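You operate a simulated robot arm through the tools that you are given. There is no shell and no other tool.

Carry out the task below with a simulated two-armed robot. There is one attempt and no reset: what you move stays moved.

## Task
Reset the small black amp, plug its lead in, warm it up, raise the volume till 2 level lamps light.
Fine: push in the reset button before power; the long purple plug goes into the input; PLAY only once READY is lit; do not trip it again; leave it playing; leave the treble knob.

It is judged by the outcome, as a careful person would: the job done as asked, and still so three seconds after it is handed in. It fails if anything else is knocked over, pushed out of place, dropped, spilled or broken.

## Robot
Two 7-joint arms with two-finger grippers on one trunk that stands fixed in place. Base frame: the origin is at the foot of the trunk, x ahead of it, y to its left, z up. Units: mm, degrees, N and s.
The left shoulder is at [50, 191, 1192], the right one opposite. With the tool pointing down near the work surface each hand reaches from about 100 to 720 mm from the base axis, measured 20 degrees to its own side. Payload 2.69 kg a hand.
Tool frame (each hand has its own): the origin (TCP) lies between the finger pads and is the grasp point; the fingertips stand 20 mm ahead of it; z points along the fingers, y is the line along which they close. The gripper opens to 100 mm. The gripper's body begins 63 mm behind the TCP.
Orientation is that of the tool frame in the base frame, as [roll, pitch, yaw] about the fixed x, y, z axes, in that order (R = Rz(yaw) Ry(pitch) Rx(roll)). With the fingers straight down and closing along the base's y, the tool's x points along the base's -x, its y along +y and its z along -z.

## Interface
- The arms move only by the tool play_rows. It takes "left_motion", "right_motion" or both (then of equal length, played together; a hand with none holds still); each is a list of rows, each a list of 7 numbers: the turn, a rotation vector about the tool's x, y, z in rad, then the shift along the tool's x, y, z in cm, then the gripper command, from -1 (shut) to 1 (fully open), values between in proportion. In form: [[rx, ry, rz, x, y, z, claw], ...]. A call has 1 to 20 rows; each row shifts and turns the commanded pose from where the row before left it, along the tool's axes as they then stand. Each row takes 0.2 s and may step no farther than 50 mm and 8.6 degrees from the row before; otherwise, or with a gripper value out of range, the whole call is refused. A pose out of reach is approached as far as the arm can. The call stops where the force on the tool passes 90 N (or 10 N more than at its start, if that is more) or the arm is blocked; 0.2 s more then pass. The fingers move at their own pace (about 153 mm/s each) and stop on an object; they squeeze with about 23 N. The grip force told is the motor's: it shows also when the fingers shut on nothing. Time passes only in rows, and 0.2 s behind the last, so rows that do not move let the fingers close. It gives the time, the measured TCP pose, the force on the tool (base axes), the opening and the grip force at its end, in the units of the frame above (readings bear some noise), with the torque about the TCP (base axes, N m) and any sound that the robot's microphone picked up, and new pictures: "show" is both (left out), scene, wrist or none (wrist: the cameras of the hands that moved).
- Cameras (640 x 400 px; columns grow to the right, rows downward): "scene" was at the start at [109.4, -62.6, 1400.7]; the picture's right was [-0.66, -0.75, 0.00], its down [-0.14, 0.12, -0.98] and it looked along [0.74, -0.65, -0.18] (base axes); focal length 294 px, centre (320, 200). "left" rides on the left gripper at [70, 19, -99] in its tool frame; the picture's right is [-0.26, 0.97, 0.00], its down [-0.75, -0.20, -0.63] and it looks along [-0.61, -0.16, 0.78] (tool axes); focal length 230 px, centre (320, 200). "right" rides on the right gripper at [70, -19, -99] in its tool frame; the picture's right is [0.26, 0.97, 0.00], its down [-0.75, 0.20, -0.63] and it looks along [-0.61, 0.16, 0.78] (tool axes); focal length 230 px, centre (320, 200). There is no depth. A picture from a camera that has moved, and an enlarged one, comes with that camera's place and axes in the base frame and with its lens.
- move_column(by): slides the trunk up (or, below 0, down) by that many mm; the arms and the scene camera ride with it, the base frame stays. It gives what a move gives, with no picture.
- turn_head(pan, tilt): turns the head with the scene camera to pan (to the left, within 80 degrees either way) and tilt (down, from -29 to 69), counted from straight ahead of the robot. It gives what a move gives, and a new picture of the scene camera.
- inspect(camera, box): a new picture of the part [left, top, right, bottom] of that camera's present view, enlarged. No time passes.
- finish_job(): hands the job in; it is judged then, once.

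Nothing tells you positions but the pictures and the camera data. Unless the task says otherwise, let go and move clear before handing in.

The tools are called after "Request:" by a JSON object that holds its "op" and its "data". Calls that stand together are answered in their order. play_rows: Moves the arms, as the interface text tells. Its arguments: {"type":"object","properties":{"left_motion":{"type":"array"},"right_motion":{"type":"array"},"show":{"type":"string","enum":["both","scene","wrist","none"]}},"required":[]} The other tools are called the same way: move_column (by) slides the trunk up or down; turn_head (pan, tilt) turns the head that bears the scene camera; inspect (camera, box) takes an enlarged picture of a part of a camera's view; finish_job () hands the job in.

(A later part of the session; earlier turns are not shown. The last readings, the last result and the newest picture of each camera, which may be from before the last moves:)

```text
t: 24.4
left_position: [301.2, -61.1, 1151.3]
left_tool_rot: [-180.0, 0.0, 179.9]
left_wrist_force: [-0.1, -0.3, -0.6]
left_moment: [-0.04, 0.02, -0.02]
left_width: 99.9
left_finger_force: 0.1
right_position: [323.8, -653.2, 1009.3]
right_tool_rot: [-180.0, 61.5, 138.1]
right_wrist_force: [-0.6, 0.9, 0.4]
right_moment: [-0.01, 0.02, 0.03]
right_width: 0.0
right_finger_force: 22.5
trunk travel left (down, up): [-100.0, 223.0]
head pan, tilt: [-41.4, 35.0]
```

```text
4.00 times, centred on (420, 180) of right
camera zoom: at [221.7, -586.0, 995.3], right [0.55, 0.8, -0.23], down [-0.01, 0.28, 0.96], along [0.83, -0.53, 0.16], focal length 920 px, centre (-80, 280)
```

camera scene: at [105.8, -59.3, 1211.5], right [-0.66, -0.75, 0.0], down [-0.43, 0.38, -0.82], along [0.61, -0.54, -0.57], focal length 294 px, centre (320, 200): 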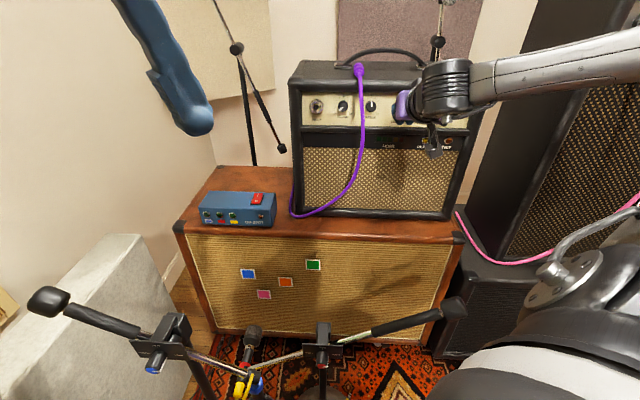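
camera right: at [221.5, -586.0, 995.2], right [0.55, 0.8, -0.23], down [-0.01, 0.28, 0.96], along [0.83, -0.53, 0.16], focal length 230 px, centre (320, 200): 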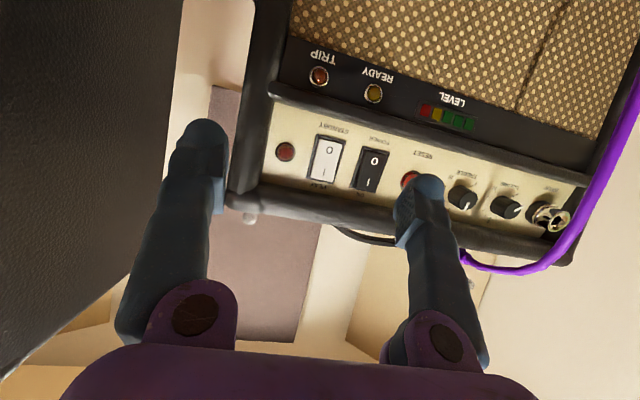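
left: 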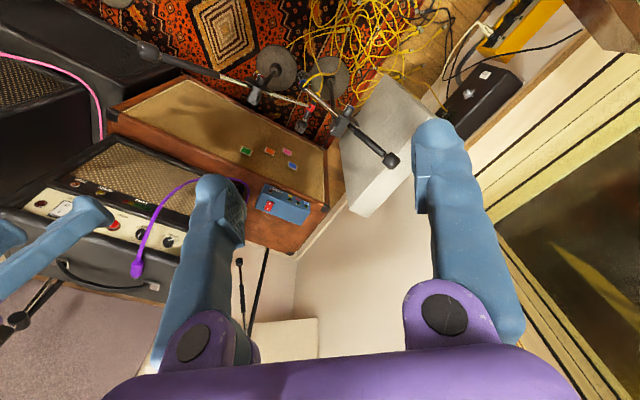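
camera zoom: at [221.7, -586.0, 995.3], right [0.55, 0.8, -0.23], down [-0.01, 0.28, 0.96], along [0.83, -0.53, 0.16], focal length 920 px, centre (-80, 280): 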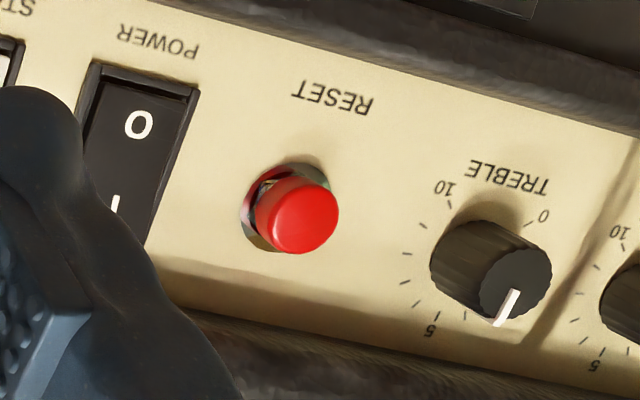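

The button still stands about 9 mm proud (face near (492, -640, 997)), so it probably sprang back. I'll re-press with one fingertip centred on it, in small steps, watching force and travel.

Request:
{"op": "play_rows", "data": {"right_motion": [[0, 0, 0, 0, 3.28, 0, -1], [0, 0, 0, 0, 3.28, 0, -1], [0, 0, 0, 0, 3.28, 0, -1], [0, 0, 0, 0, 3.28, 0, -1], [0, 0, 0, -0.86, 0, 2.015, -1], [0, 0, 0, -0.86, 0, 2.015, -1], [0, 0, 0, -0.86, 0, 2.015, -1], [0, 0, 0, -0.86, 0, 2.015, -1], [0, 0, 0, 0, 0, 0, -1]], "show": "wrist"}}

Request:
{"op": "inspect", "data": {"camera": "right", "box": [200, 60, 440, 210]}}

```text
t: 26.4
left_position: [301.9, -60.5, 1152.6]
left_tool_rot: [-180.0, 0.1, -180.0]
left_wrist_force: [0.3, -0.8, 0.4]
left_moment: [0.0, 0.04, 0.0]
left_width: 100.2
left_finger_force: 0.0
right_position: [475.7, -614.4, 999.9]
right_tool_rot: [-180.0, 61.5, 138.1]
right_wrist_force: [-0.4, -0.2, -0.6]
right_moment: [0.02, 0.01, -0.02]
right_width: 0.0
right_finger_force: 23.4
trunk travel left (down, up): [-100.0, 223.0]
head pan, tilt: [-41.4, 35.0]
camera right: at [374.1, -546.4, 986.2], right [0.55, 0.8, -0.23], down [-0.01, 0.28, 0.96], along [0.83, -0.53, 0.16], focal length 230 px, centre (320, 200)
```

right: 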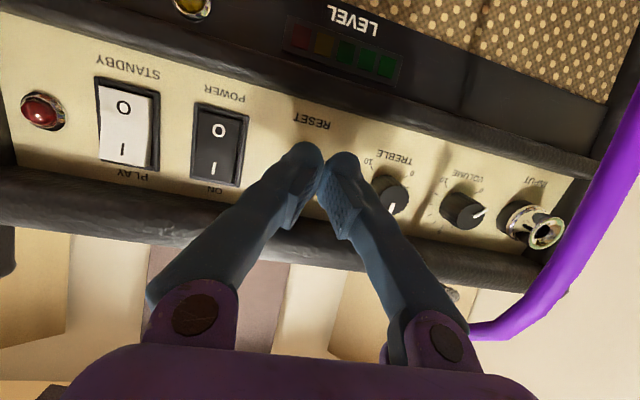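

```text
2.67 times, centred on (320, 135) of right
camera zoom: at [374.1, -546.4, 986.2], right [0.55, 0.8, -0.23], down [-0.01, 0.28, 0.96], along [0.83, -0.53, 0.16], focal length 614 px, centre (320, 373)
```

zoom: 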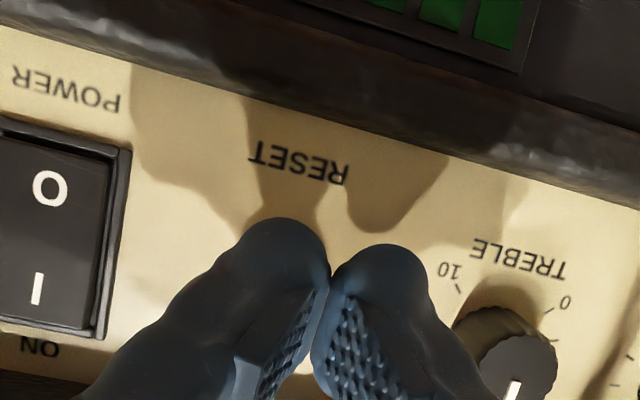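

Request:
{"op": "play_rows", "data": {"right_motion": [[0, 0, 0, -0.143, 0, 0.264, -1], [0, 0, 0, -0.143, 0, 0.264, -1], [0, 0, 0, -0.143, 0, 0.264, -1], [0, 0, 0, 0, 0, 0, -1]], "show": "none"}}

```text
t: 27.4
left_position: [302.3, -59.4, 1151.8]
left_tool_rot: [179.9, 0.0, 180.0]
left_wrist_force: [-0.7, 0.5, 0.0]
left_moment: [0.01, 0.03, 0.01]
left_width: 100.1
left_finger_force: 0.1
right_position: [482.8, -618.9, 999.5]
right_tool_rot: [180.0, 61.5, 138.0]
right_wrist_force: [0.7, 0.3, -0.3]
right_moment: [0.01, -0.02, -0.02]
right_width: 0.0
right_finger_force: 22.9
trunk travel left (down, up): [-100.0, 223.0]
head pan, tilt: [-41.4, 35.0]
```

Request:
{"op": "play_rows", "data": {"right_motion": [[0, 0, 0, -0.095, 0, 0.176, -1], [0, 0, 0, 0, 0, 0, -1]], "show": "none"}}

Request:
{"op": "play_rows", "data": {"right_motion": [[0, 0, 0, -0.095, 0, 0.176, -1], [0, 0, 0, 0, 0, 0, -1]], "show": "none"}}

Request:
{"op": "play_rows", "data": {"right_motion": [[0, 0, 0, -0.095, 0, 0.176, -1], [0, 0, 0, 0, 0, 0, -1]], "show": "none"}}

```text
t: 28.0
left_position: [302.0, -60.4, 1153.1]
left_tool_rot: [179.9, -0.1, 180.0]
left_wrist_force: [0.3, 0.2, 0.5]
left_moment: [0.0, -0.04, 0.01]
left_width: 100.1
left_finger_force: 0.1
right_position: [485.0, -620.6, 1000.3]
right_tool_rot: [180.0, 61.5, 137.9]
right_wrist_force: [-0.1, 0.2, 0.3]
right_moment: [-0.03, 0.02, 0.01]
right_width: 0.0
right_finger_force: 23.0
trunk travel left (down, up): [-100.0, 223.0]
head pan, tilt: [-41.4, 35.0]
```

```text
t: 28.6
left_position: [302.7, -59.8, 1153.5]
left_tool_rot: [-179.9, 0.0, -180.0]
left_wrist_force: [-0.8, 0.2, -0.6]
left_moment: [0.02, 0.02, 0.0]
left_width: 100.1
left_finger_force: 0.0
right_position: [487.3, -622.2, 999.6]
right_tool_rot: [-179.9, 61.5, 138.0]
right_wrist_force: [-1.4, 1.6, 0.0]
right_moment: [0.02, 0.01, -0.06]
right_width: 0.0
right_finger_force: 23.5
trunk travel left (down, up): [-100.0, 223.0]
head pan, tilt: [-41.4, 35.0]
```

```text
t: 29.2
left_position: [301.1, -59.9, 1152.9]
left_tool_rot: [-179.9, 0.1, 179.9]
left_wrist_force: [-0.5, -0.4, -0.1]
left_moment: [-0.01, 0.02, 0.03]
left_width: 100.0
left_finger_force: 0.0
right_position: [486.7, -621.5, 1000.3]
right_tool_rot: [179.9, 61.4, 138.1]
right_wrist_force: [-14.0, 9.4, -2.5]
right_moment: [0.0, 0.0, -0.15]
right_width: 0.1
right_finger_force: 22.7
trunk travel left (down, up): [-100.0, 223.0]
head pan, tilt: [-41.4, 35.0]
```

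Contact now comes about 4.5 mm deeper than on the first press and is hard at once, so the reset button has gone in and stayed in. Next I'll back off, rise above the lead's arc, and go look at the plug from in front and above at 45°.

Request:
{"op": "play_rows", "data": {"right_motion": [[0, 0, 0, 1.6, 0, -2.93, -1], [0, 0, 0, 1.6, 0, -2.93, -1], [0, 0, 0, 1.6, 0, -2.93, -1], [0, 0.144, 0, 0, 0, 0, 0], [0, 0.144, 0, 0, 0, 0, 1], [0, 0, 0, -2.4, 0, -2.4, 1], [0, 0, 0, -2.4, 0, -2.4, 1], [0, 0, 0, -2.4, 0, -2.4, 1], [0, 0, 0, -2.4, 0, -2.4, 1], [0, 0, 0, 0, 4, 0, 1], [0, 0, 0, 0, 4, 0, 1], [0, 0, 0, -1.4, 0, 1.4, 1], [0, 0, 0, -1.4, 0, 1.4, 1]], "show": "both"}}

Request:
{"op": "inspect", "data": {"camera": "right", "box": [220, 60, 440, 200]}}

Request:
{"op": "inspect", "data": {"camera": "scene", "box": [290, 30, 500, 160]}}

```text
t: 32.0
left_position: [302.7, -59.0, 1153.3]
left_tool_rot: [-180.0, 0.0, -180.0]
left_wrist_force: [0.1, -0.1, 0.9]
left_moment: [0.02, 0.01, -0.02]
left_width: 99.7
left_finger_force: 0.0
right_position: [497.0, -523.8, 1136.1]
right_tool_rot: [180.0, 45.0, 138.2]
right_wrist_force: [-0.3, -0.1, 0.1]
right_moment: [0.0, -0.03, -0.01]
right_width: 100.1
right_finger_force: 0.0
trunk travel left (down, up): [-100.0, 223.0]
head pan, tilt: [-41.4, 35.0]
camera scene: at [105.9, -59.2, 1211.5], right [-0.66, -0.75, 0.0], down [-0.43, 0.38, -0.82], along [0.61, -0.54, -0.57], focal length 294 px, centre (320, 200)
camera right: at [394.9, -456.9, 1156.9], right [0.51, 0.84, -0.18], down [0.2, 0.09, 0.98], along [0.84, -0.53, -0.12], focal length 230 px, centre (320, 200)
```

scene: 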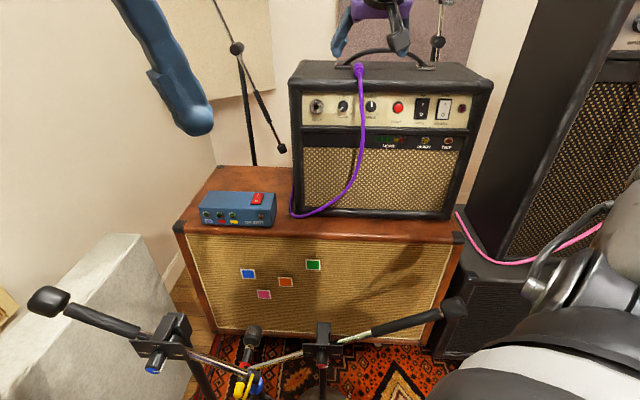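
right: 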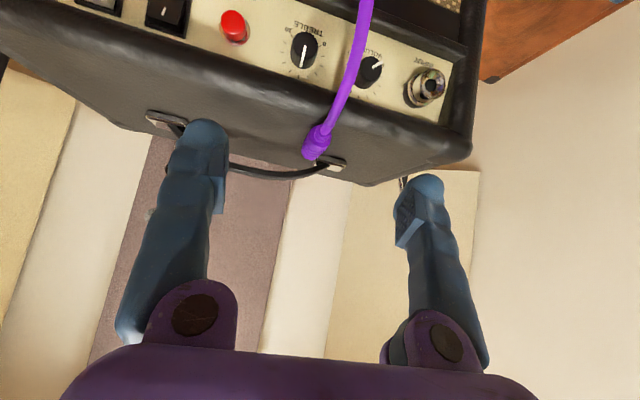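

```text
2.86 times, centred on (330, 130) of right
camera zoom: at [394.9, -456.9, 1156.9], right [0.51, 0.84, -0.18], down [0.2, 0.09, 0.98], along [0.84, -0.53, -0.12], focal length 657 px, centre (291, 400)
```

zoom: 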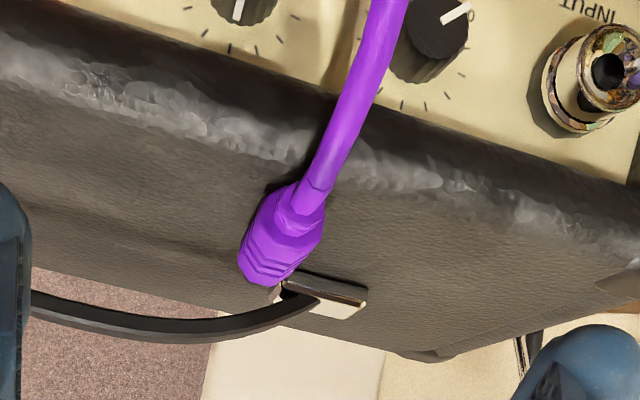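

```text
3.05 times, centred on (395, 95) of scene
camera zoom: at [105.9, -59.2, 1211.5], right [-0.66, -0.75, 0.0], down [-0.43, 0.38, -0.82], along [0.61, -0.54, -0.57], focal length 895 px, centre (91, 520)
```

zoom: 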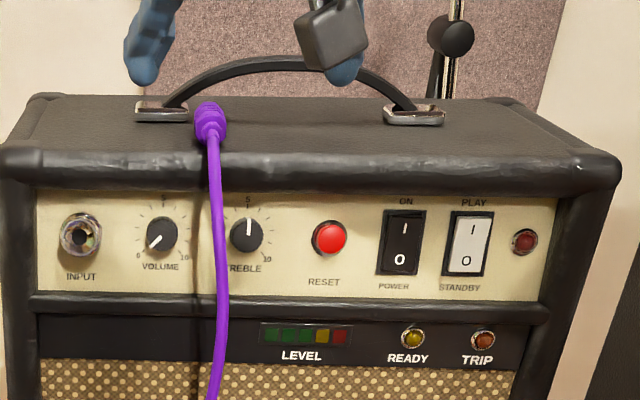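

The plug body runs from about N 812 to 868 mm (depth along the panel normal), 24 mm thick, axis near z 1066, in line with the panel normal. I'll move forward over it and pitch the tool to about 70° so the pads lie along the plug, with the fingers open to 60 mm.

Request:
{"op": "play_rows", "data": {"right_motion": [[0, 0, 0, -2.83, 0.2, 2.83, 0.2], [0, 0, 0, -2.83, 0.2, 2.83, 0.2], [0, -0.1454, 0, 0, 0, 0, 0.2], [0, -0.1454, 0, 0, 0, 0, 0.2], [0, -0.1454, 0, 0, 0, 0, 0.2], [0, 0, 0, 0, 0, 0, 0.2]], "show": "both"}}

Request:
{"op": "inspect", "data": {"camera": "right", "box": [200, 0, 440, 150]}}

Request:
{"op": "inspect", "data": {"camera": "scene", "box": [290, 30, 450, 130]}}

```text
t: 33.4
left_position: [301.5, -60.5, 1152.8]
left_tool_rot: [-180.0, 0.0, -180.0]
left_wrist_force: [-0.2, -0.3, 0.4]
left_moment: [0.0, -0.02, 0.01]
left_width: 99.9
left_finger_force: 0.0
right_position: [558.0, -574.3, 1135.4]
right_tool_rot: [180.0, 70.0, 138.0]
right_wrist_force: [0.1, -0.5, -0.5]
right_moment: [0.0, 0.03, 0.01]
right_width: 60.1
right_finger_force: 0.1
trunk travel left (down, up): [-100.0, 223.0]
head pan, tilt: [-41.4, 35.0]
camera scene: at [105.6, -59.2, 1211.5], right [-0.66, -0.75, 0.0], down [-0.43, 0.38, -0.82], along [0.61, -0.54, -0.57], focal length 294 px, centre (320, 200)
camera right: at [458.3, -508.9, 1104.0], right [0.58, 0.78, -0.24], down [-0.12, 0.37, 0.92], along [0.81, -0.51, 0.31], focal length 230 px, centre (320, 200)
```

scene: 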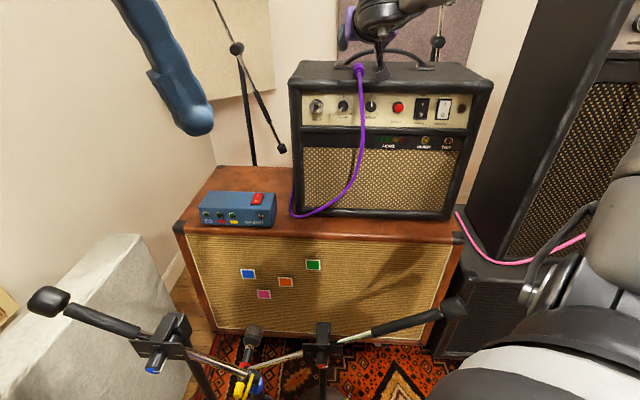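
right: 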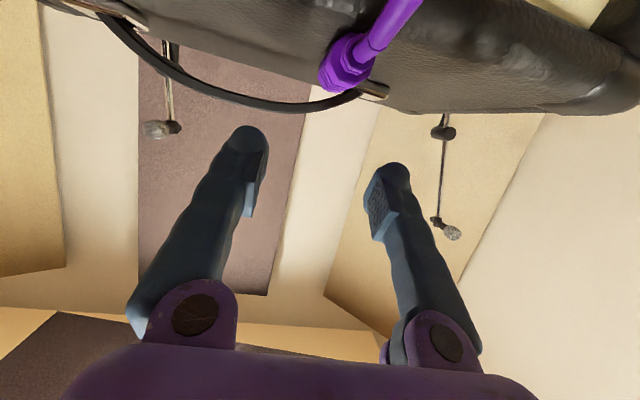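

```text
2.67 times, centred on (320, 75) of right
camera zoom: at [458.3, -508.9, 1104.0], right [0.58, 0.78, -0.24], down [-0.12, 0.37, 0.92], along [0.81, -0.51, 0.31], focal length 614 px, centre (320, 533)
```

zoom: 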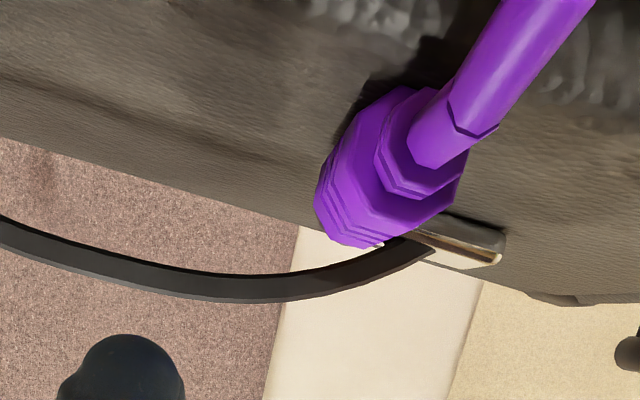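

```text
4.00 times, centred on (370, 80) of scene
camera zoom: at [105.6, -59.2, 1211.5], right [-0.66, -0.75, 0.0], down [-0.43, 0.38, -0.82], along [0.61, -0.54, -0.57], focal length 1174 px, centre (120, 680)
```

zoom: 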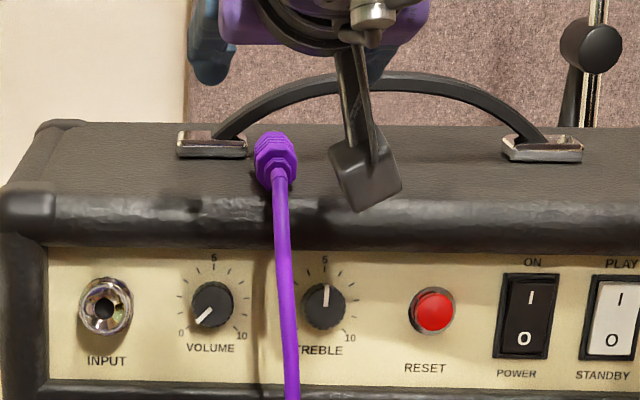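

Pitch 70° is reachable here. The plug is skewed about 7° to the right, so I'll yaw to match and go halfway down toward it, then check.

Request:
{"op": "play_rows", "data": {"right_motion": [[0.1147, 0, 0.0418, 0, 0, 0, 0.2], [0, 0, 0, 1.05, 0.17, 1.46, 0.2], [0, 0, 0, 1.05, 0.17, 1.46, 0.2], [0, 0, 0, 0, 0, 0, 0.2]], "show": "both"}}

Request:
{"op": "inspect", "data": {"camera": "right", "box": [200, 50, 440, 200]}}

Request:
{"op": "inspect", "data": {"camera": "scene", "box": [290, 30, 450, 130]}}

```text
t: 34.4
left_position: [302.5, -59.9, 1152.9]
left_tool_rot: [-179.9, 0.0, -180.0]
left_wrist_force: [-0.2, 0.3, 0.0]
left_moment: [0.02, -0.02, 0.01]
left_width: 100.1
left_finger_force: 0.1
right_position: [574.5, -587.7, 1105.7]
right_tool_rot: [180.0, 69.9, 131.0]
right_wrist_force: [-0.1, 0.3, -0.5]
right_moment: [0.0, 0.0, 0.01]
right_width: 60.2
right_finger_force: 0.1
trunk travel left (down, up): [-100.0, 223.0]
head pan, tilt: [-41.4, 35.0]
camera scene: at [105.6, -59.2, 1211.5], right [-0.66, -0.75, 0.0], down [-0.43, 0.38, -0.82], along [0.61, -0.54, -0.57], focal length 294 px, centre (320, 200)
camera right: at [483.0, -510.5, 1073.8], right [0.67, 0.7, -0.24], down [-0.07, 0.38, 0.92], along [0.74, -0.6, 0.31], focal length 230 px, centre (320, 200)
```

scene: 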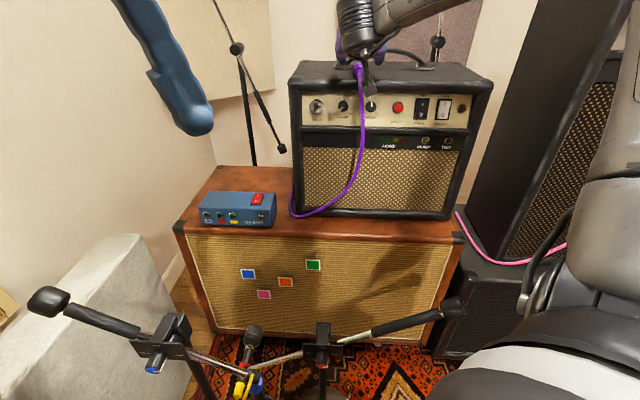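
right: 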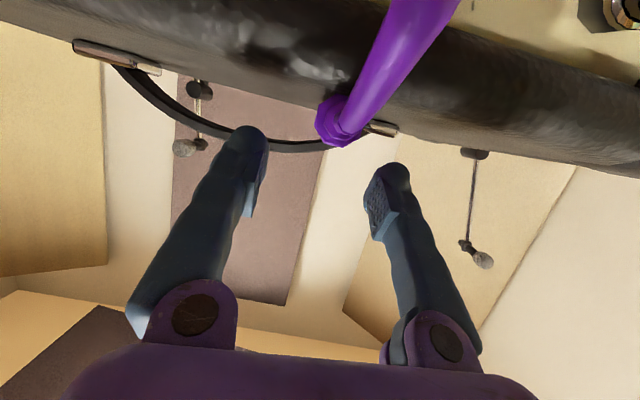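

```text
2.67 times, centred on (320, 125) of right
camera zoom: at [483.0, -510.5, 1073.8], right [0.67, 0.7, -0.24], down [-0.07, 0.38, 0.92], along [0.74, -0.6, 0.31], focal length 614 px, centre (320, 400)
```

zoom: 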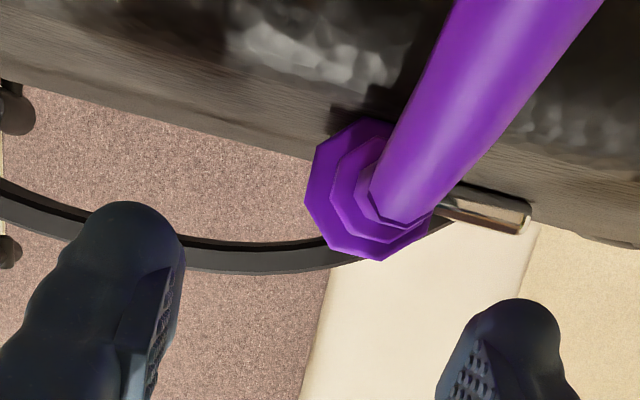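

```text
4.00 times, centred on (370, 80) of scene
camera zoom: at [105.6, -59.2, 1211.5], right [-0.66, -0.75, 0.0], down [-0.43, 0.38, -0.82], along [0.61, -0.54, -0.57], focal length 1174 px, centre (120, 680)
```

zoom: 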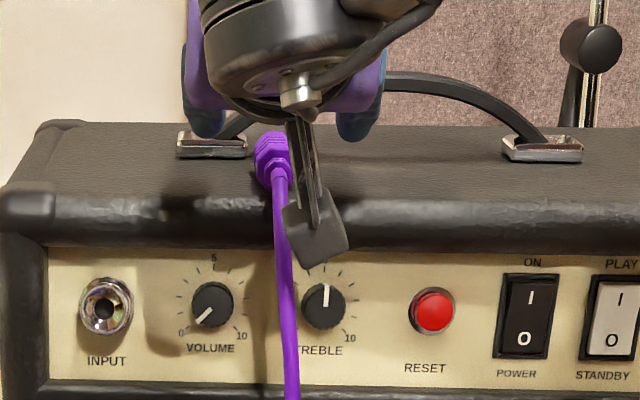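

The camera now looks along the plug from behind; its rear centre is near z 1070, Y −50. I'll descend the rest of the way so the open fingers straddle it.

Request:
{"op": "play_rows", "data": {"right_motion": [[0, 0, 0, 0.6, 0.15, 1.0, 0.2], [0, 0, 0, 0.6, 0.15, 1.0, 0.2], [0, 0, 0, 0.56, 0.15, 0.95, 0.2], [0, 0, 0, 0, 0, 0, 0.2]], "show": "both"}}

Request:
{"op": "inspect", "data": {"camera": "scene", "box": [290, 30, 450, 130]}}

Request:
{"op": "inspect", "data": {"camera": "left", "box": [0, 240, 240, 400]}}

```text
t: 35.4
left_position: [301.4, -60.5, 1153.2]
left_tool_rot: [180.0, -0.1, 180.0]
left_wrist_force: [0.4, 0.3, -0.8]
left_moment: [0.0, -0.04, 0.03]
left_width: 100.0
left_finger_force: 0.0
right_position: [591.1, -600.9, 1078.1]
right_tool_rot: [-180.0, 69.9, 131.1]
right_wrist_force: [-0.4, 0.2, 0.4]
right_moment: [0.01, 0.01, 0.01]
right_width: 60.1
right_finger_force: 0.0
trunk travel left (down, up): [-100.0, 223.0]
head pan, tilt: [-41.4, 35.0]
camera scene: at [105.7, -59.2, 1211.5], right [-0.66, -0.75, 0.0], down [-0.43, 0.38, -0.82], along [0.61, -0.54, -0.57], focal length 294 px, centre (320, 200)
camera right: at [500.7, -524.2, 1047.3], right [0.67, 0.7, -0.24], down [-0.07, 0.38, 0.92], along [0.74, -0.6, 0.31], focal length 230 px, centre (320, 200)
```

scene: 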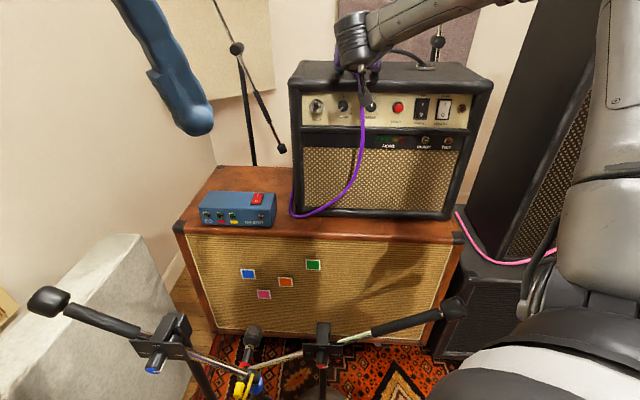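
right: 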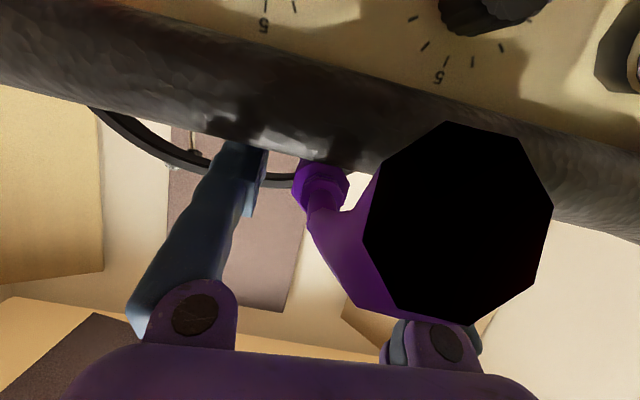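

```text
4.00 times, centred on (370, 80) of scene
camera zoom: at [105.7, -59.2, 1211.5], right [-0.66, -0.75, 0.0], down [-0.43, 0.38, -0.82], along [0.61, -0.54, -0.57], focal length 1174 px, centre (120, 680)
```

zoom: 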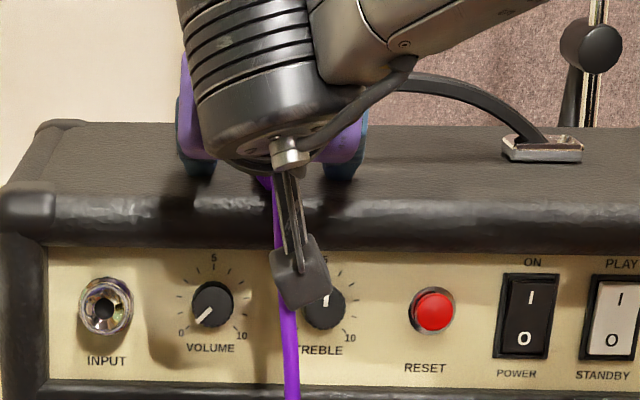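

```text
2.50 times, centred on (120, 320) of left
camera zoom: at [232.3, -42.2, 1251.6], right [0.26, 0.97, 0.0], down [0.75, -0.2, 0.63], along [0.61, -0.16, -0.78], focal length 575 px, centre (820, -100)
```

zoom: 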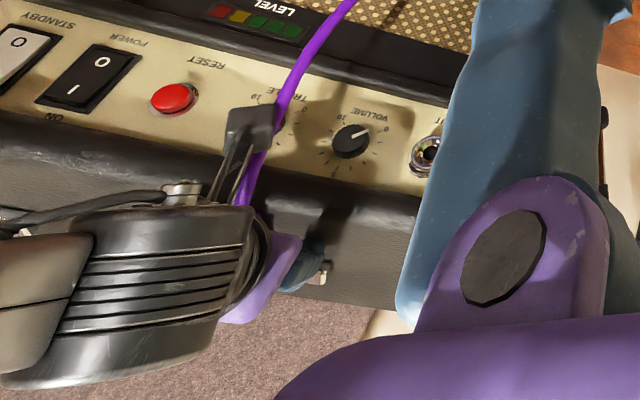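

The plug sits between the fingers. I'll close the gripper on it.

Request:
{"op": "play_rows", "data": {"right_motion": [[0, 0, 0, 0, 0, 0, -1], [0, 0, 0, 0, 0, 0, -1], [0, 0, 0, 0, 0, 0, -1]], "show": "both"}}

Request:
{"op": "inspect", "data": {"camera": "right", "box": [200, 80, 440, 230]}}

```text
t: 36.2
left_position: [302.7, -60.0, 1153.5]
left_tool_rot: [179.9, 0.0, 180.0]
left_wrist_force: [-0.5, 0.2, 0.1]
left_moment: [-0.03, -0.03, -0.02]
left_width: 99.8
left_finger_force: 0.1
right_position: [592.5, -600.5, 1078.8]
right_tool_rot: [180.0, 70.0, 131.1]
right_wrist_force: [-0.2, -1.5, 0.4]
right_moment: [0.03, 0.04, 0.0]
right_width: 21.1
right_finger_force: 23.0
trunk travel left (down, up): [-100.0, 223.0]
head pan, tilt: [-41.4, 35.0]
camera scene: at [105.6, -59.3, 1211.5], right [-0.66, -0.75, 0.0], down [-0.43, 0.38, -0.82], along [0.61, -0.54, -0.57], focal length 294 px, centre (320, 200)
camera right: at [500.5, -524.2, 1047.4], right [0.67, 0.7, -0.24], down [-0.07, 0.38, 0.92], along [0.74, -0.6, 0.31], focal length 230 px, centre (320, 200)
```

scene: 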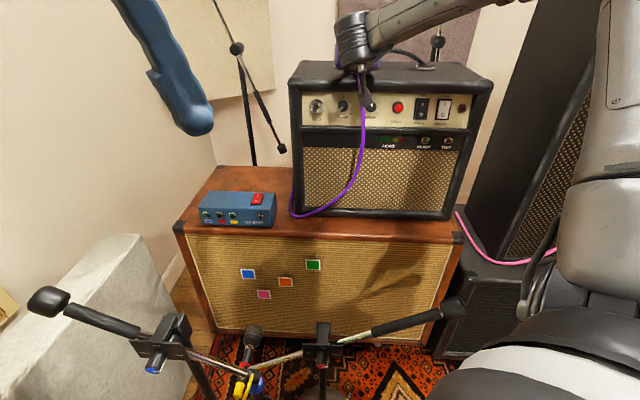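
right: 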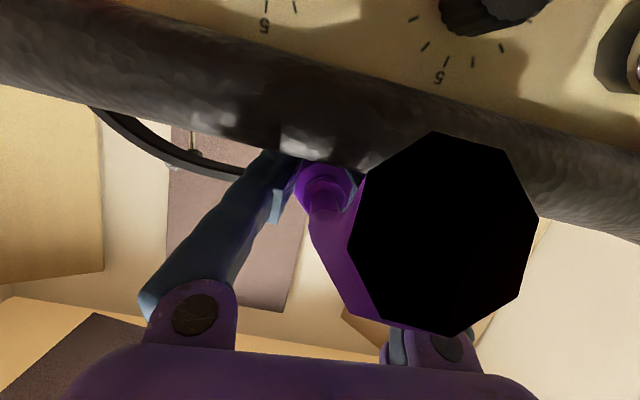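

```text
2.67 times, centred on (320, 155) of right
camera zoom: at [500.5, -524.2, 1047.4], right [0.67, 0.7, -0.24], down [-0.07, 0.38, 0.92], along [0.74, -0.6, 0.31], focal length 614 px, centre (320, 320)
```

zoom: 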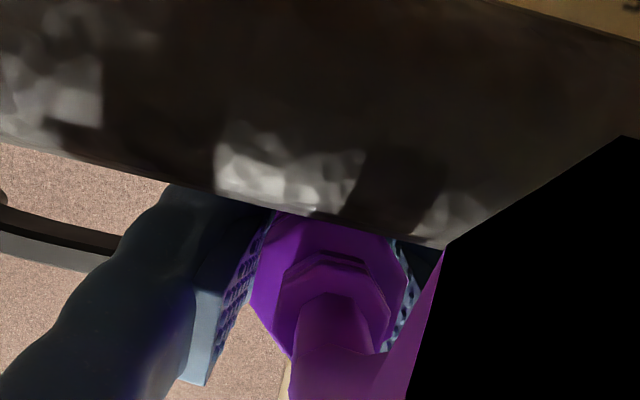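

The grip holds at 21 mm on the plug. I'll lift it clear of the amp's top and draw it straight back.

Request:
{"op": "play_rows", "data": {"right_motion": [[0, 0, 0, -1.5, 0, -0.547, -1], [0, 0, 0, -1.5, 0, -0.547, -1], [0, 0, 0, 1.28, -0.457, -3.495, -1], [0, 0, 0, 1.28, -0.457, -3.495, -1], [0, 0, 0, 1.28, -0.457, -3.495, -1], [0, 0, 0, 1.28, -0.457, -3.495, -1], [0, 0, 0, 0, 0, 0, -1]], "show": "both"}}

Request:
{"op": "inspect", "data": {"camera": "scene", "box": [290, 20, 450, 120]}}

```text
t: 37.8
left_position: [302.0, -60.1, 1151.6]
left_tool_rot: [-179.9, 0.1, 180.0]
left_wrist_force: [-0.2, 0.3, -0.2]
left_moment: [0.0, -0.01, 0.02]
left_width: 100.0
left_finger_force: 0.0
right_position: [479.2, -499.8, 1110.0]
right_tool_rot: [-180.0, 70.1, 131.0]
right_wrist_force: [-0.3, 0.1, -1.2]
right_moment: [-0.01, -0.01, -0.02]
right_width: 20.7
right_finger_force: 23.6
trunk travel left (down, up): [-100.0, 223.0]
head pan, tilt: [-41.4, 35.0]
camera scene: at [105.8, -59.4, 1211.4], right [-0.66, -0.75, 0.0], down [-0.43, 0.38, -0.82], along [0.61, -0.54, -0.57], focal length 294 px, centre (320, 200)
camera right: at [388.9, -422.7, 1079.0], right [0.67, 0.7, -0.24], down [-0.07, 0.38, 0.92], along [0.74, -0.6, 0.31], focal length 230 px, centre (320, 200)
```

scene: 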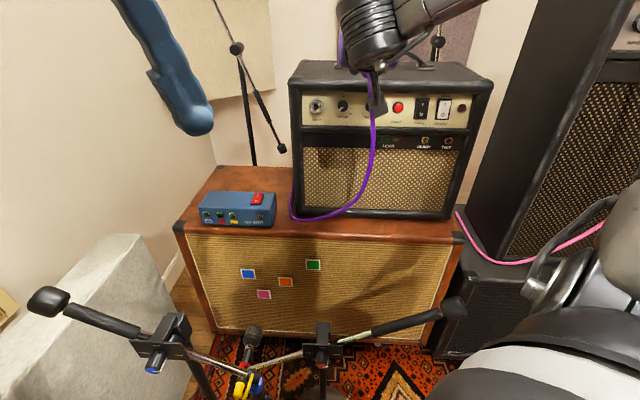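
right: 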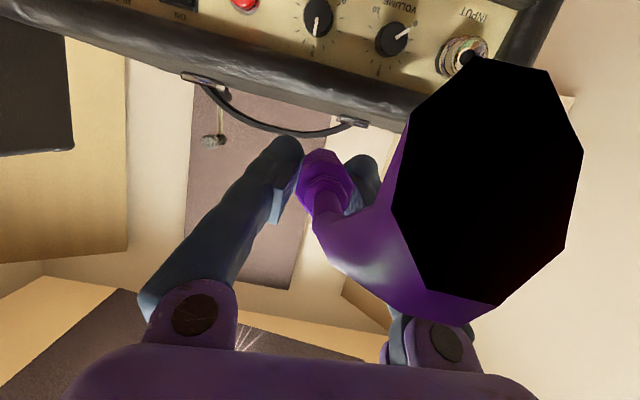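

```text
4.00 times, centred on (370, 70) of scene
camera zoom: at [105.8, -59.4, 1211.4], right [-0.66, -0.75, 0.0], down [-0.43, 0.38, -0.82], along [0.61, -0.54, -0.57], focal length 1174 px, centre (120, 720)
```

zoom: 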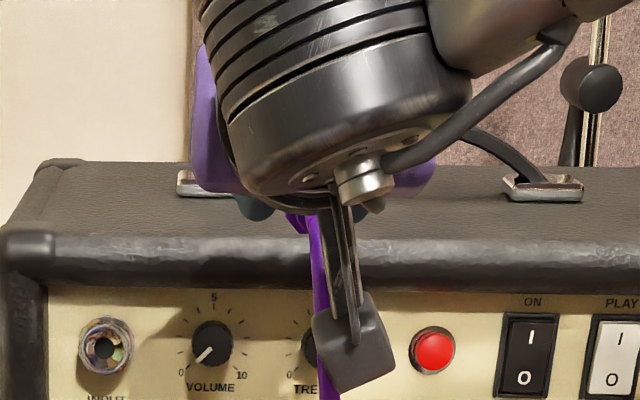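

The plug is held level with its tip pointing at the amp, at N 690. I'll align yaw to the panel, pitch 6° down to match the panel's lean, shift left to the input's line, and descend in front of it with a safe gap.

Request:
{"op": "play_rows", "data": {"right_motion": [[-0.1147, 0, -0.0415, 0, 0, 0, -1], [0, 0.105, 0, 0, 0, 0, -1], [0, 0, 0, 0, 3.23, 0, -1], [0, 0, 0, 0, 3.23, 0, -1], [0, 0, 0, 0, 3.23, 0, -1], [0, 0, 0, 2.4, 0, 1.17, -1], [0, 0, 0, 2.4, 0, 1.17, -1], [0, 0, 0, 2.4, 0, 1.17, -1], [0, 0, 0, 0, 0, 0, -1]], "show": "both"}}

Request:
{"op": "inspect", "data": {"camera": "right", "box": [220, 80, 420, 205]}}

Request:
{"op": "inspect", "data": {"camera": "left", "box": [60, 240, 240, 360]}}

```text
t: 39.8
left_position: [302.0, -60.2, 1152.7]
left_tool_rot: [180.0, -0.1, -179.9]
left_wrist_force: [-0.7, -0.2, 1.2]
left_moment: [0.0, -0.03, 0.01]
left_width: 100.0
left_finger_force: 0.1
right_position: [545.2, -426.4, 1030.8]
right_tool_rot: [179.9, 63.9, 138.0]
right_wrist_force: [0.0, -0.8, -0.2]
right_moment: [0.01, 0.05, 0.02]
right_width: 20.8
right_finger_force: 23.1
trunk travel left (down, up): [-100.0, 223.0]
head pan, tilt: [-41.4, 35.0]
camera scene: at [105.6, -59.2, 1211.5], right [-0.66, -0.75, 0.0], down [-0.43, 0.38, -0.82], along [0.61, -0.54, -0.57], focal length 294 px, centre (320, 200)
camera right: at [443.4, -360.7, 1010.8], right [0.56, 0.79, -0.23], down [-0.04, 0.31, 0.95], along [0.83, -0.53, 0.2], focal length 230 px, centre (320, 200)
```

scene: 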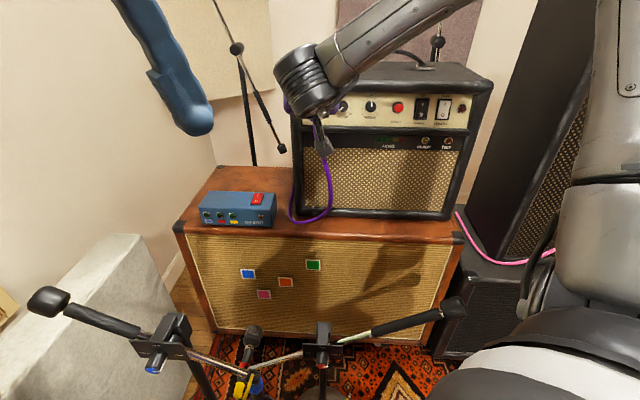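
right: 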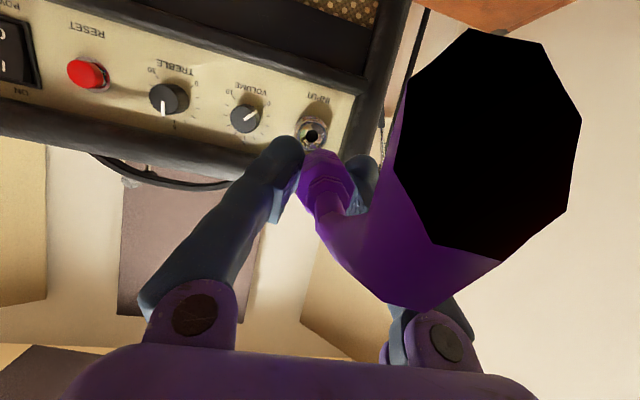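

```text
3.20 times, centred on (320, 142) of right
camera zoom: at [443.4, -360.7, 1010.8], right [0.56, 0.79, -0.23], down [-0.04, 0.31, 0.95], along [0.83, -0.53, 0.2], focal length 736 px, centre (320, 384)
```

zoom: 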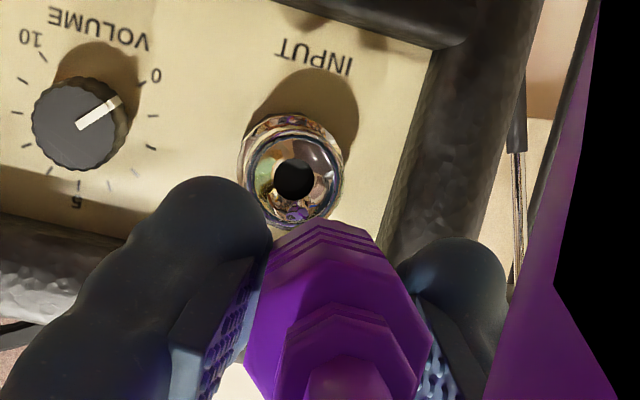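

```text
3.33 times, centred on (150, 300) of left
camera zoom: at [232.2, -42.2, 1251.6], right [0.26, 0.97, 0.0], down [0.75, -0.2, 0.63], along [0.61, -0.16, -0.78], focal length 767 px, centre (887, -133)
```

zoom: 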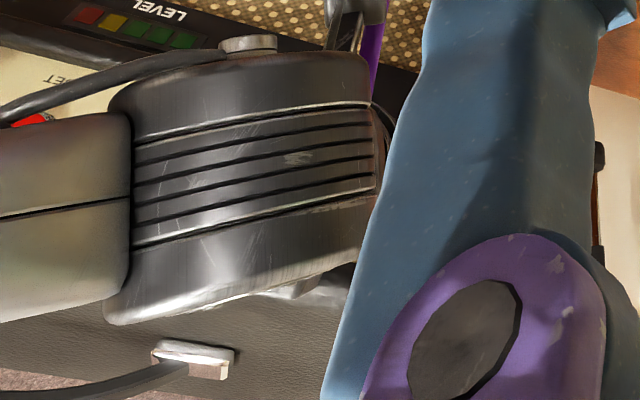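

The jack hole is clearly visible: near N 791, Y 44, z 1000. I'll zoom closely to judge the plug's exact line in the grip before aligning.

Request:
{"op": "inspect", "data": {"camera": "right", "box": [270, 100, 398, 180]}}

Request:
{"op": "inspect", "data": {"camera": "right", "box": [270, 150, 398, 230]}}

Request:
{"op": "inspect", "data": {"camera": "scene", "box": [250, 30, 410, 130]}}

```text
5.00 times, centred on (334, 140) of right
camera zoom: at [443.4, -360.7, 1010.8], right [0.56, 0.79, -0.23], down [-0.04, 0.31, 0.95], along [0.83, -0.53, 0.2], focal length 1150 px, centre (250, 500)
```

zoom: 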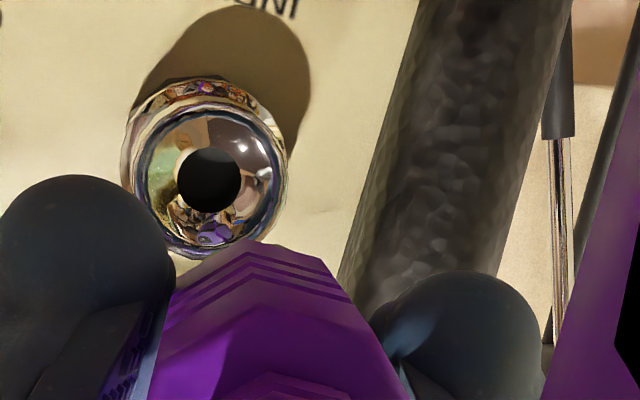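

```text
5.00 times, centred on (334, 190) of right
camera zoom: at [443.4, -360.7, 1010.8], right [0.56, 0.79, -0.23], down [-0.04, 0.31, 0.95], along [0.83, -0.53, 0.2], focal length 1150 px, centre (250, 250)
```

zoom: 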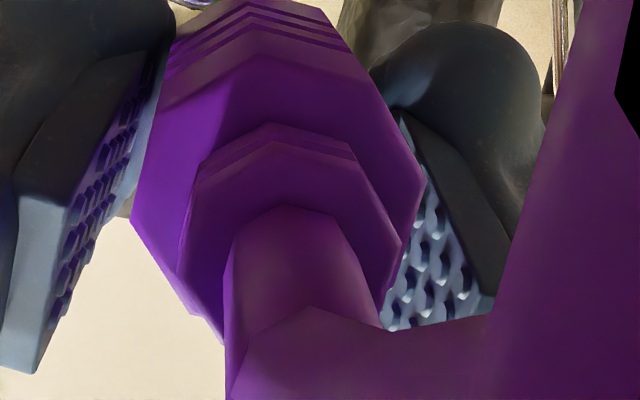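

```text
4.00 times, centred on (330, 80) of scene
camera zoom: at [105.6, -59.2, 1211.5], right [-0.66, -0.75, 0.0], down [-0.43, 0.38, -0.82], along [0.61, -0.54, -0.57], focal length 1174 px, centre (280, 680)
```

zoom: 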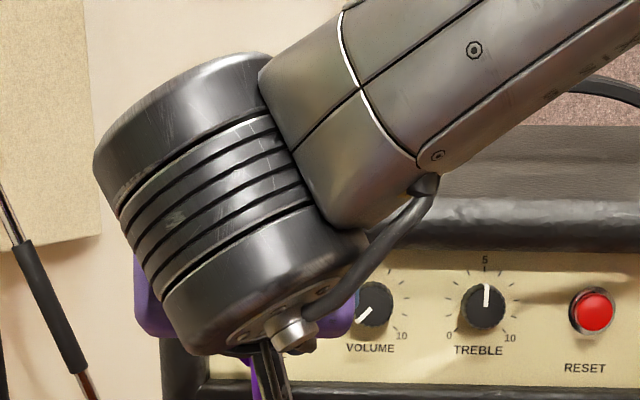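

The plug is skewed a few degrees in the grip, so I need the panel's true tilt. I'll zoom on the volume knob's tick ring against its cap, and on the jack.

Request:
{"op": "inspect", "data": {"camera": "right", "box": [200, 70, 296, 130]}}

Request:
{"op": "inspect", "data": {"camera": "right", "box": [120, 50, 216, 110]}}

Request:
{"op": "inspect", "data": {"camera": "right", "box": [280, 100, 344, 140]}}

```text
6.67 times, centred on (248, 100) of right
camera zoom: at [443.4, -360.7, 1010.8], right [0.56, 0.79, -0.23], down [-0.04, 0.31, 0.95], along [0.83, -0.53, 0.2], focal length 1534 px, centre (800, 867)
```

zoom: 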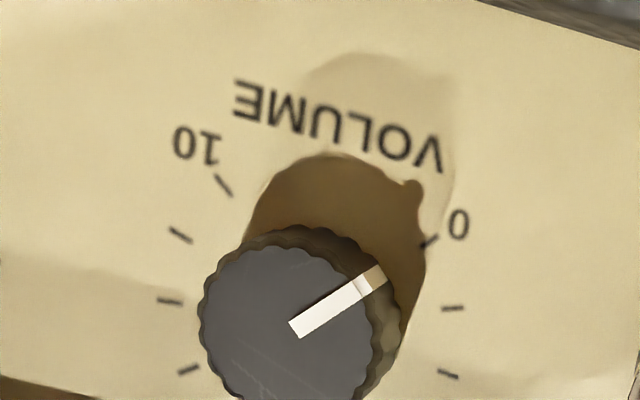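

```text
6.67 times, centred on (168, 80) of right
camera zoom: at [443.4, -360.7, 1010.8], right [0.56, 0.79, -0.23], down [-0.04, 0.31, 0.95], along [0.83, -0.53, 0.2], focal length 1534 px, centre (1333, 1000)
```

zoom: 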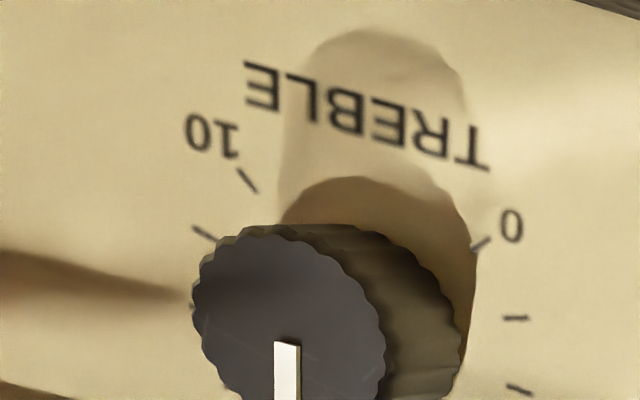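

```text
10.00 times, centred on (312, 120) of right
camera zoom: at [443.4, -360.7, 1010.8], right [0.56, 0.79, -0.23], down [-0.04, 0.31, 0.95], along [0.83, -0.53, 0.2], focal length 2301 px, centre (400, 1000)
```

zoom: 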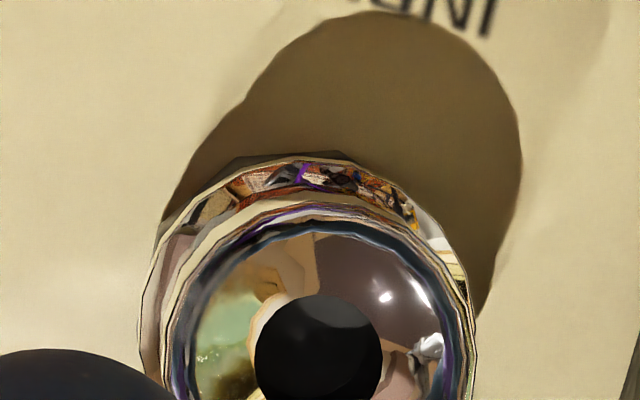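

Estimates of the panel's lean vary, so I'll check the reset button and treble knob from the head camera, which looks down at a known angle.

Request:
{"op": "inspect", "data": {"camera": "scene", "box": [366, 88, 430, 128]}}

Request:
{"op": "inspect", "data": {"camera": "scene", "box": [339, 86, 403, 126]}}

```text
10.00 times, centred on (398, 108) of scene
camera zoom: at [105.6, -59.2, 1211.5], right [-0.66, -0.75, 0.0], down [-0.43, 0.38, -0.82], along [0.61, -0.54, -0.57], focal length 2936 px, centre (-460, 1120)
```

zoom: 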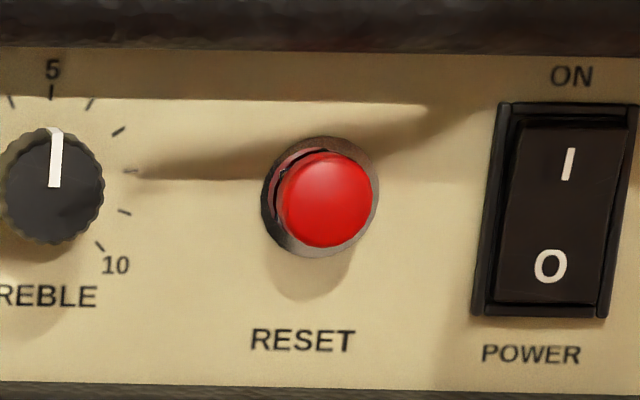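

```text
10.00 times, centred on (371, 106) of scene
camera zoom: at [105.6, -59.2, 1211.5], right [-0.66, -0.75, 0.0], down [-0.43, 0.38, -0.82], along [0.61, -0.54, -0.57], focal length 2936 px, centre (-190, 1140)
```

zoom: 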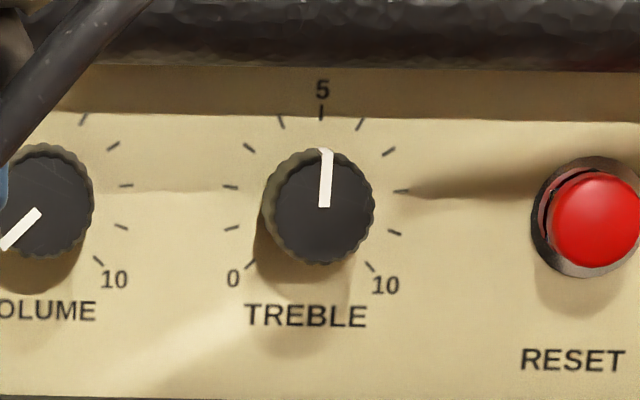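

From the head camera the knobs and button look tilted up about 13°, so the plug should point about 13° down. I'll pitch and yaw the hand to line the plug with the jack's axis and bring the tip to about 20 mm from the hole.

Request:
{"op": "play_rows", "data": {"right_motion": [[0, 0.148, 0, 0, 0, 0, -1], [0.093, 0, 0.0642, 0, 0, 0, -1], [0, 0, 0, -0.57, -0.03, 1.53, -1], [0, 0, 0, -0.57, -0.03, 1.53, -1], [0, 0, 0, 0, 0, 0, -1]], "show": "both"}}

Request:
{"op": "inspect", "data": {"camera": "right", "box": [270, 90, 398, 170]}}

Request:
{"op": "inspect", "data": {"camera": "right", "box": [270, 150, 398, 230]}}

```text
t: 41.0
left_position: [302.3, -59.9, 1152.9]
left_tool_rot: [179.9, 0.1, 180.0]
left_wrist_force: [-0.5, 0.8, -0.1]
left_moment: [0.03, 0.04, 0.02]
left_width: 100.1
left_finger_force: 0.1
right_position: [565.6, -452.4, 1022.5]
right_tool_rot: [180.0, 55.4, 131.5]
right_wrist_force: [-0.6, -0.2, -0.7]
right_moment: [-0.01, 0.0, 0.01]
right_width: 20.9
right_finger_force: 22.9
trunk travel left (down, up): [-100.0, 223.0]
head pan, tilt: [-41.4, 35.0]
camera scene: at [105.7, -59.2, 1211.5], right [-0.66, -0.75, 0.0], down [-0.43, 0.38, -0.82], along [0.61, -0.54, -0.57], focal length 294 px, centre (320, 200)
camera right: at [471.1, -373.7, 1021.8], right [0.63, 0.75, -0.21], down [0.09, 0.2, 0.98], along [0.77, -0.63, 0.06], focal length 230 px, centre (320, 200)
```

scene: 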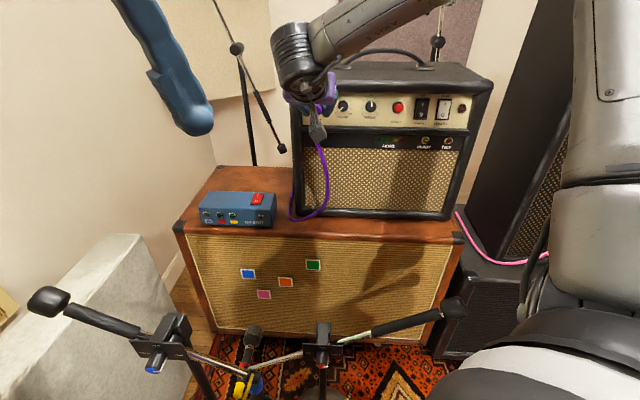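
right: 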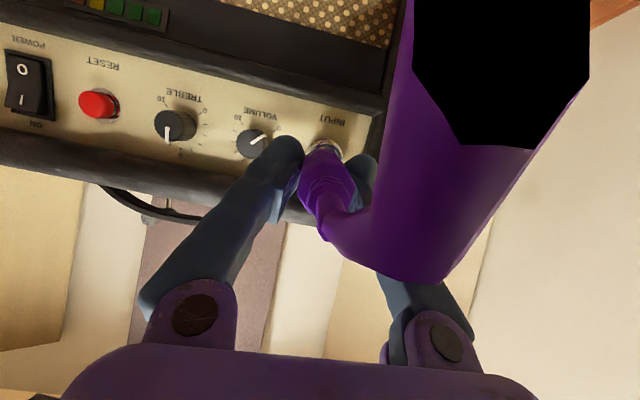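

```text
5.00 times, centred on (334, 130) of right
camera zoom: at [471.1, -373.7, 1021.8], right [0.63, 0.75, -0.21], down [0.09, 0.2, 0.98], along [0.77, -0.63, 0.06], focal length 1150 px, centre (250, 550)
```

zoom: 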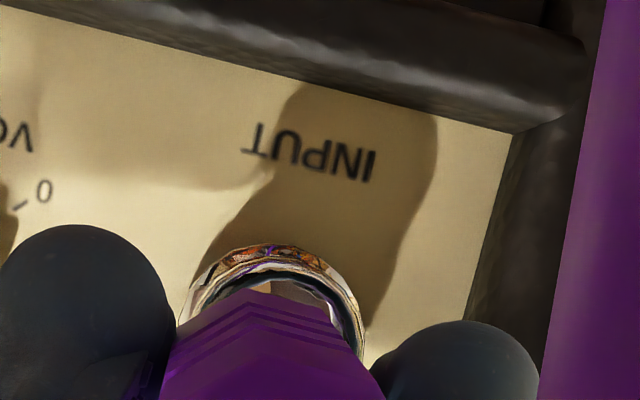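

```text
5.00 times, centred on (334, 190) of right
camera zoom: at [471.1, -373.7, 1021.8], right [0.63, 0.75, -0.21], down [0.09, 0.2, 0.98], along [0.77, -0.63, 0.06], focal length 1150 px, centre (250, 250)
```

zoom: 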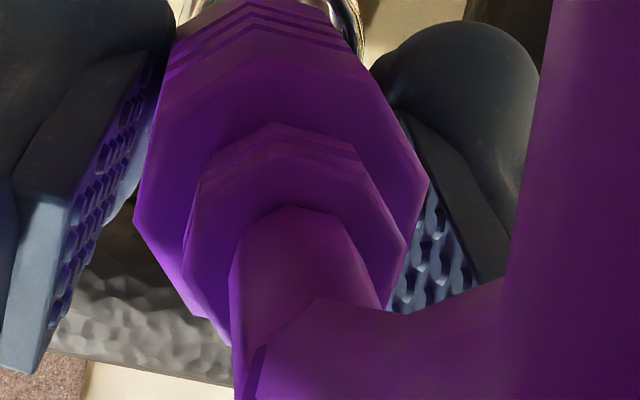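

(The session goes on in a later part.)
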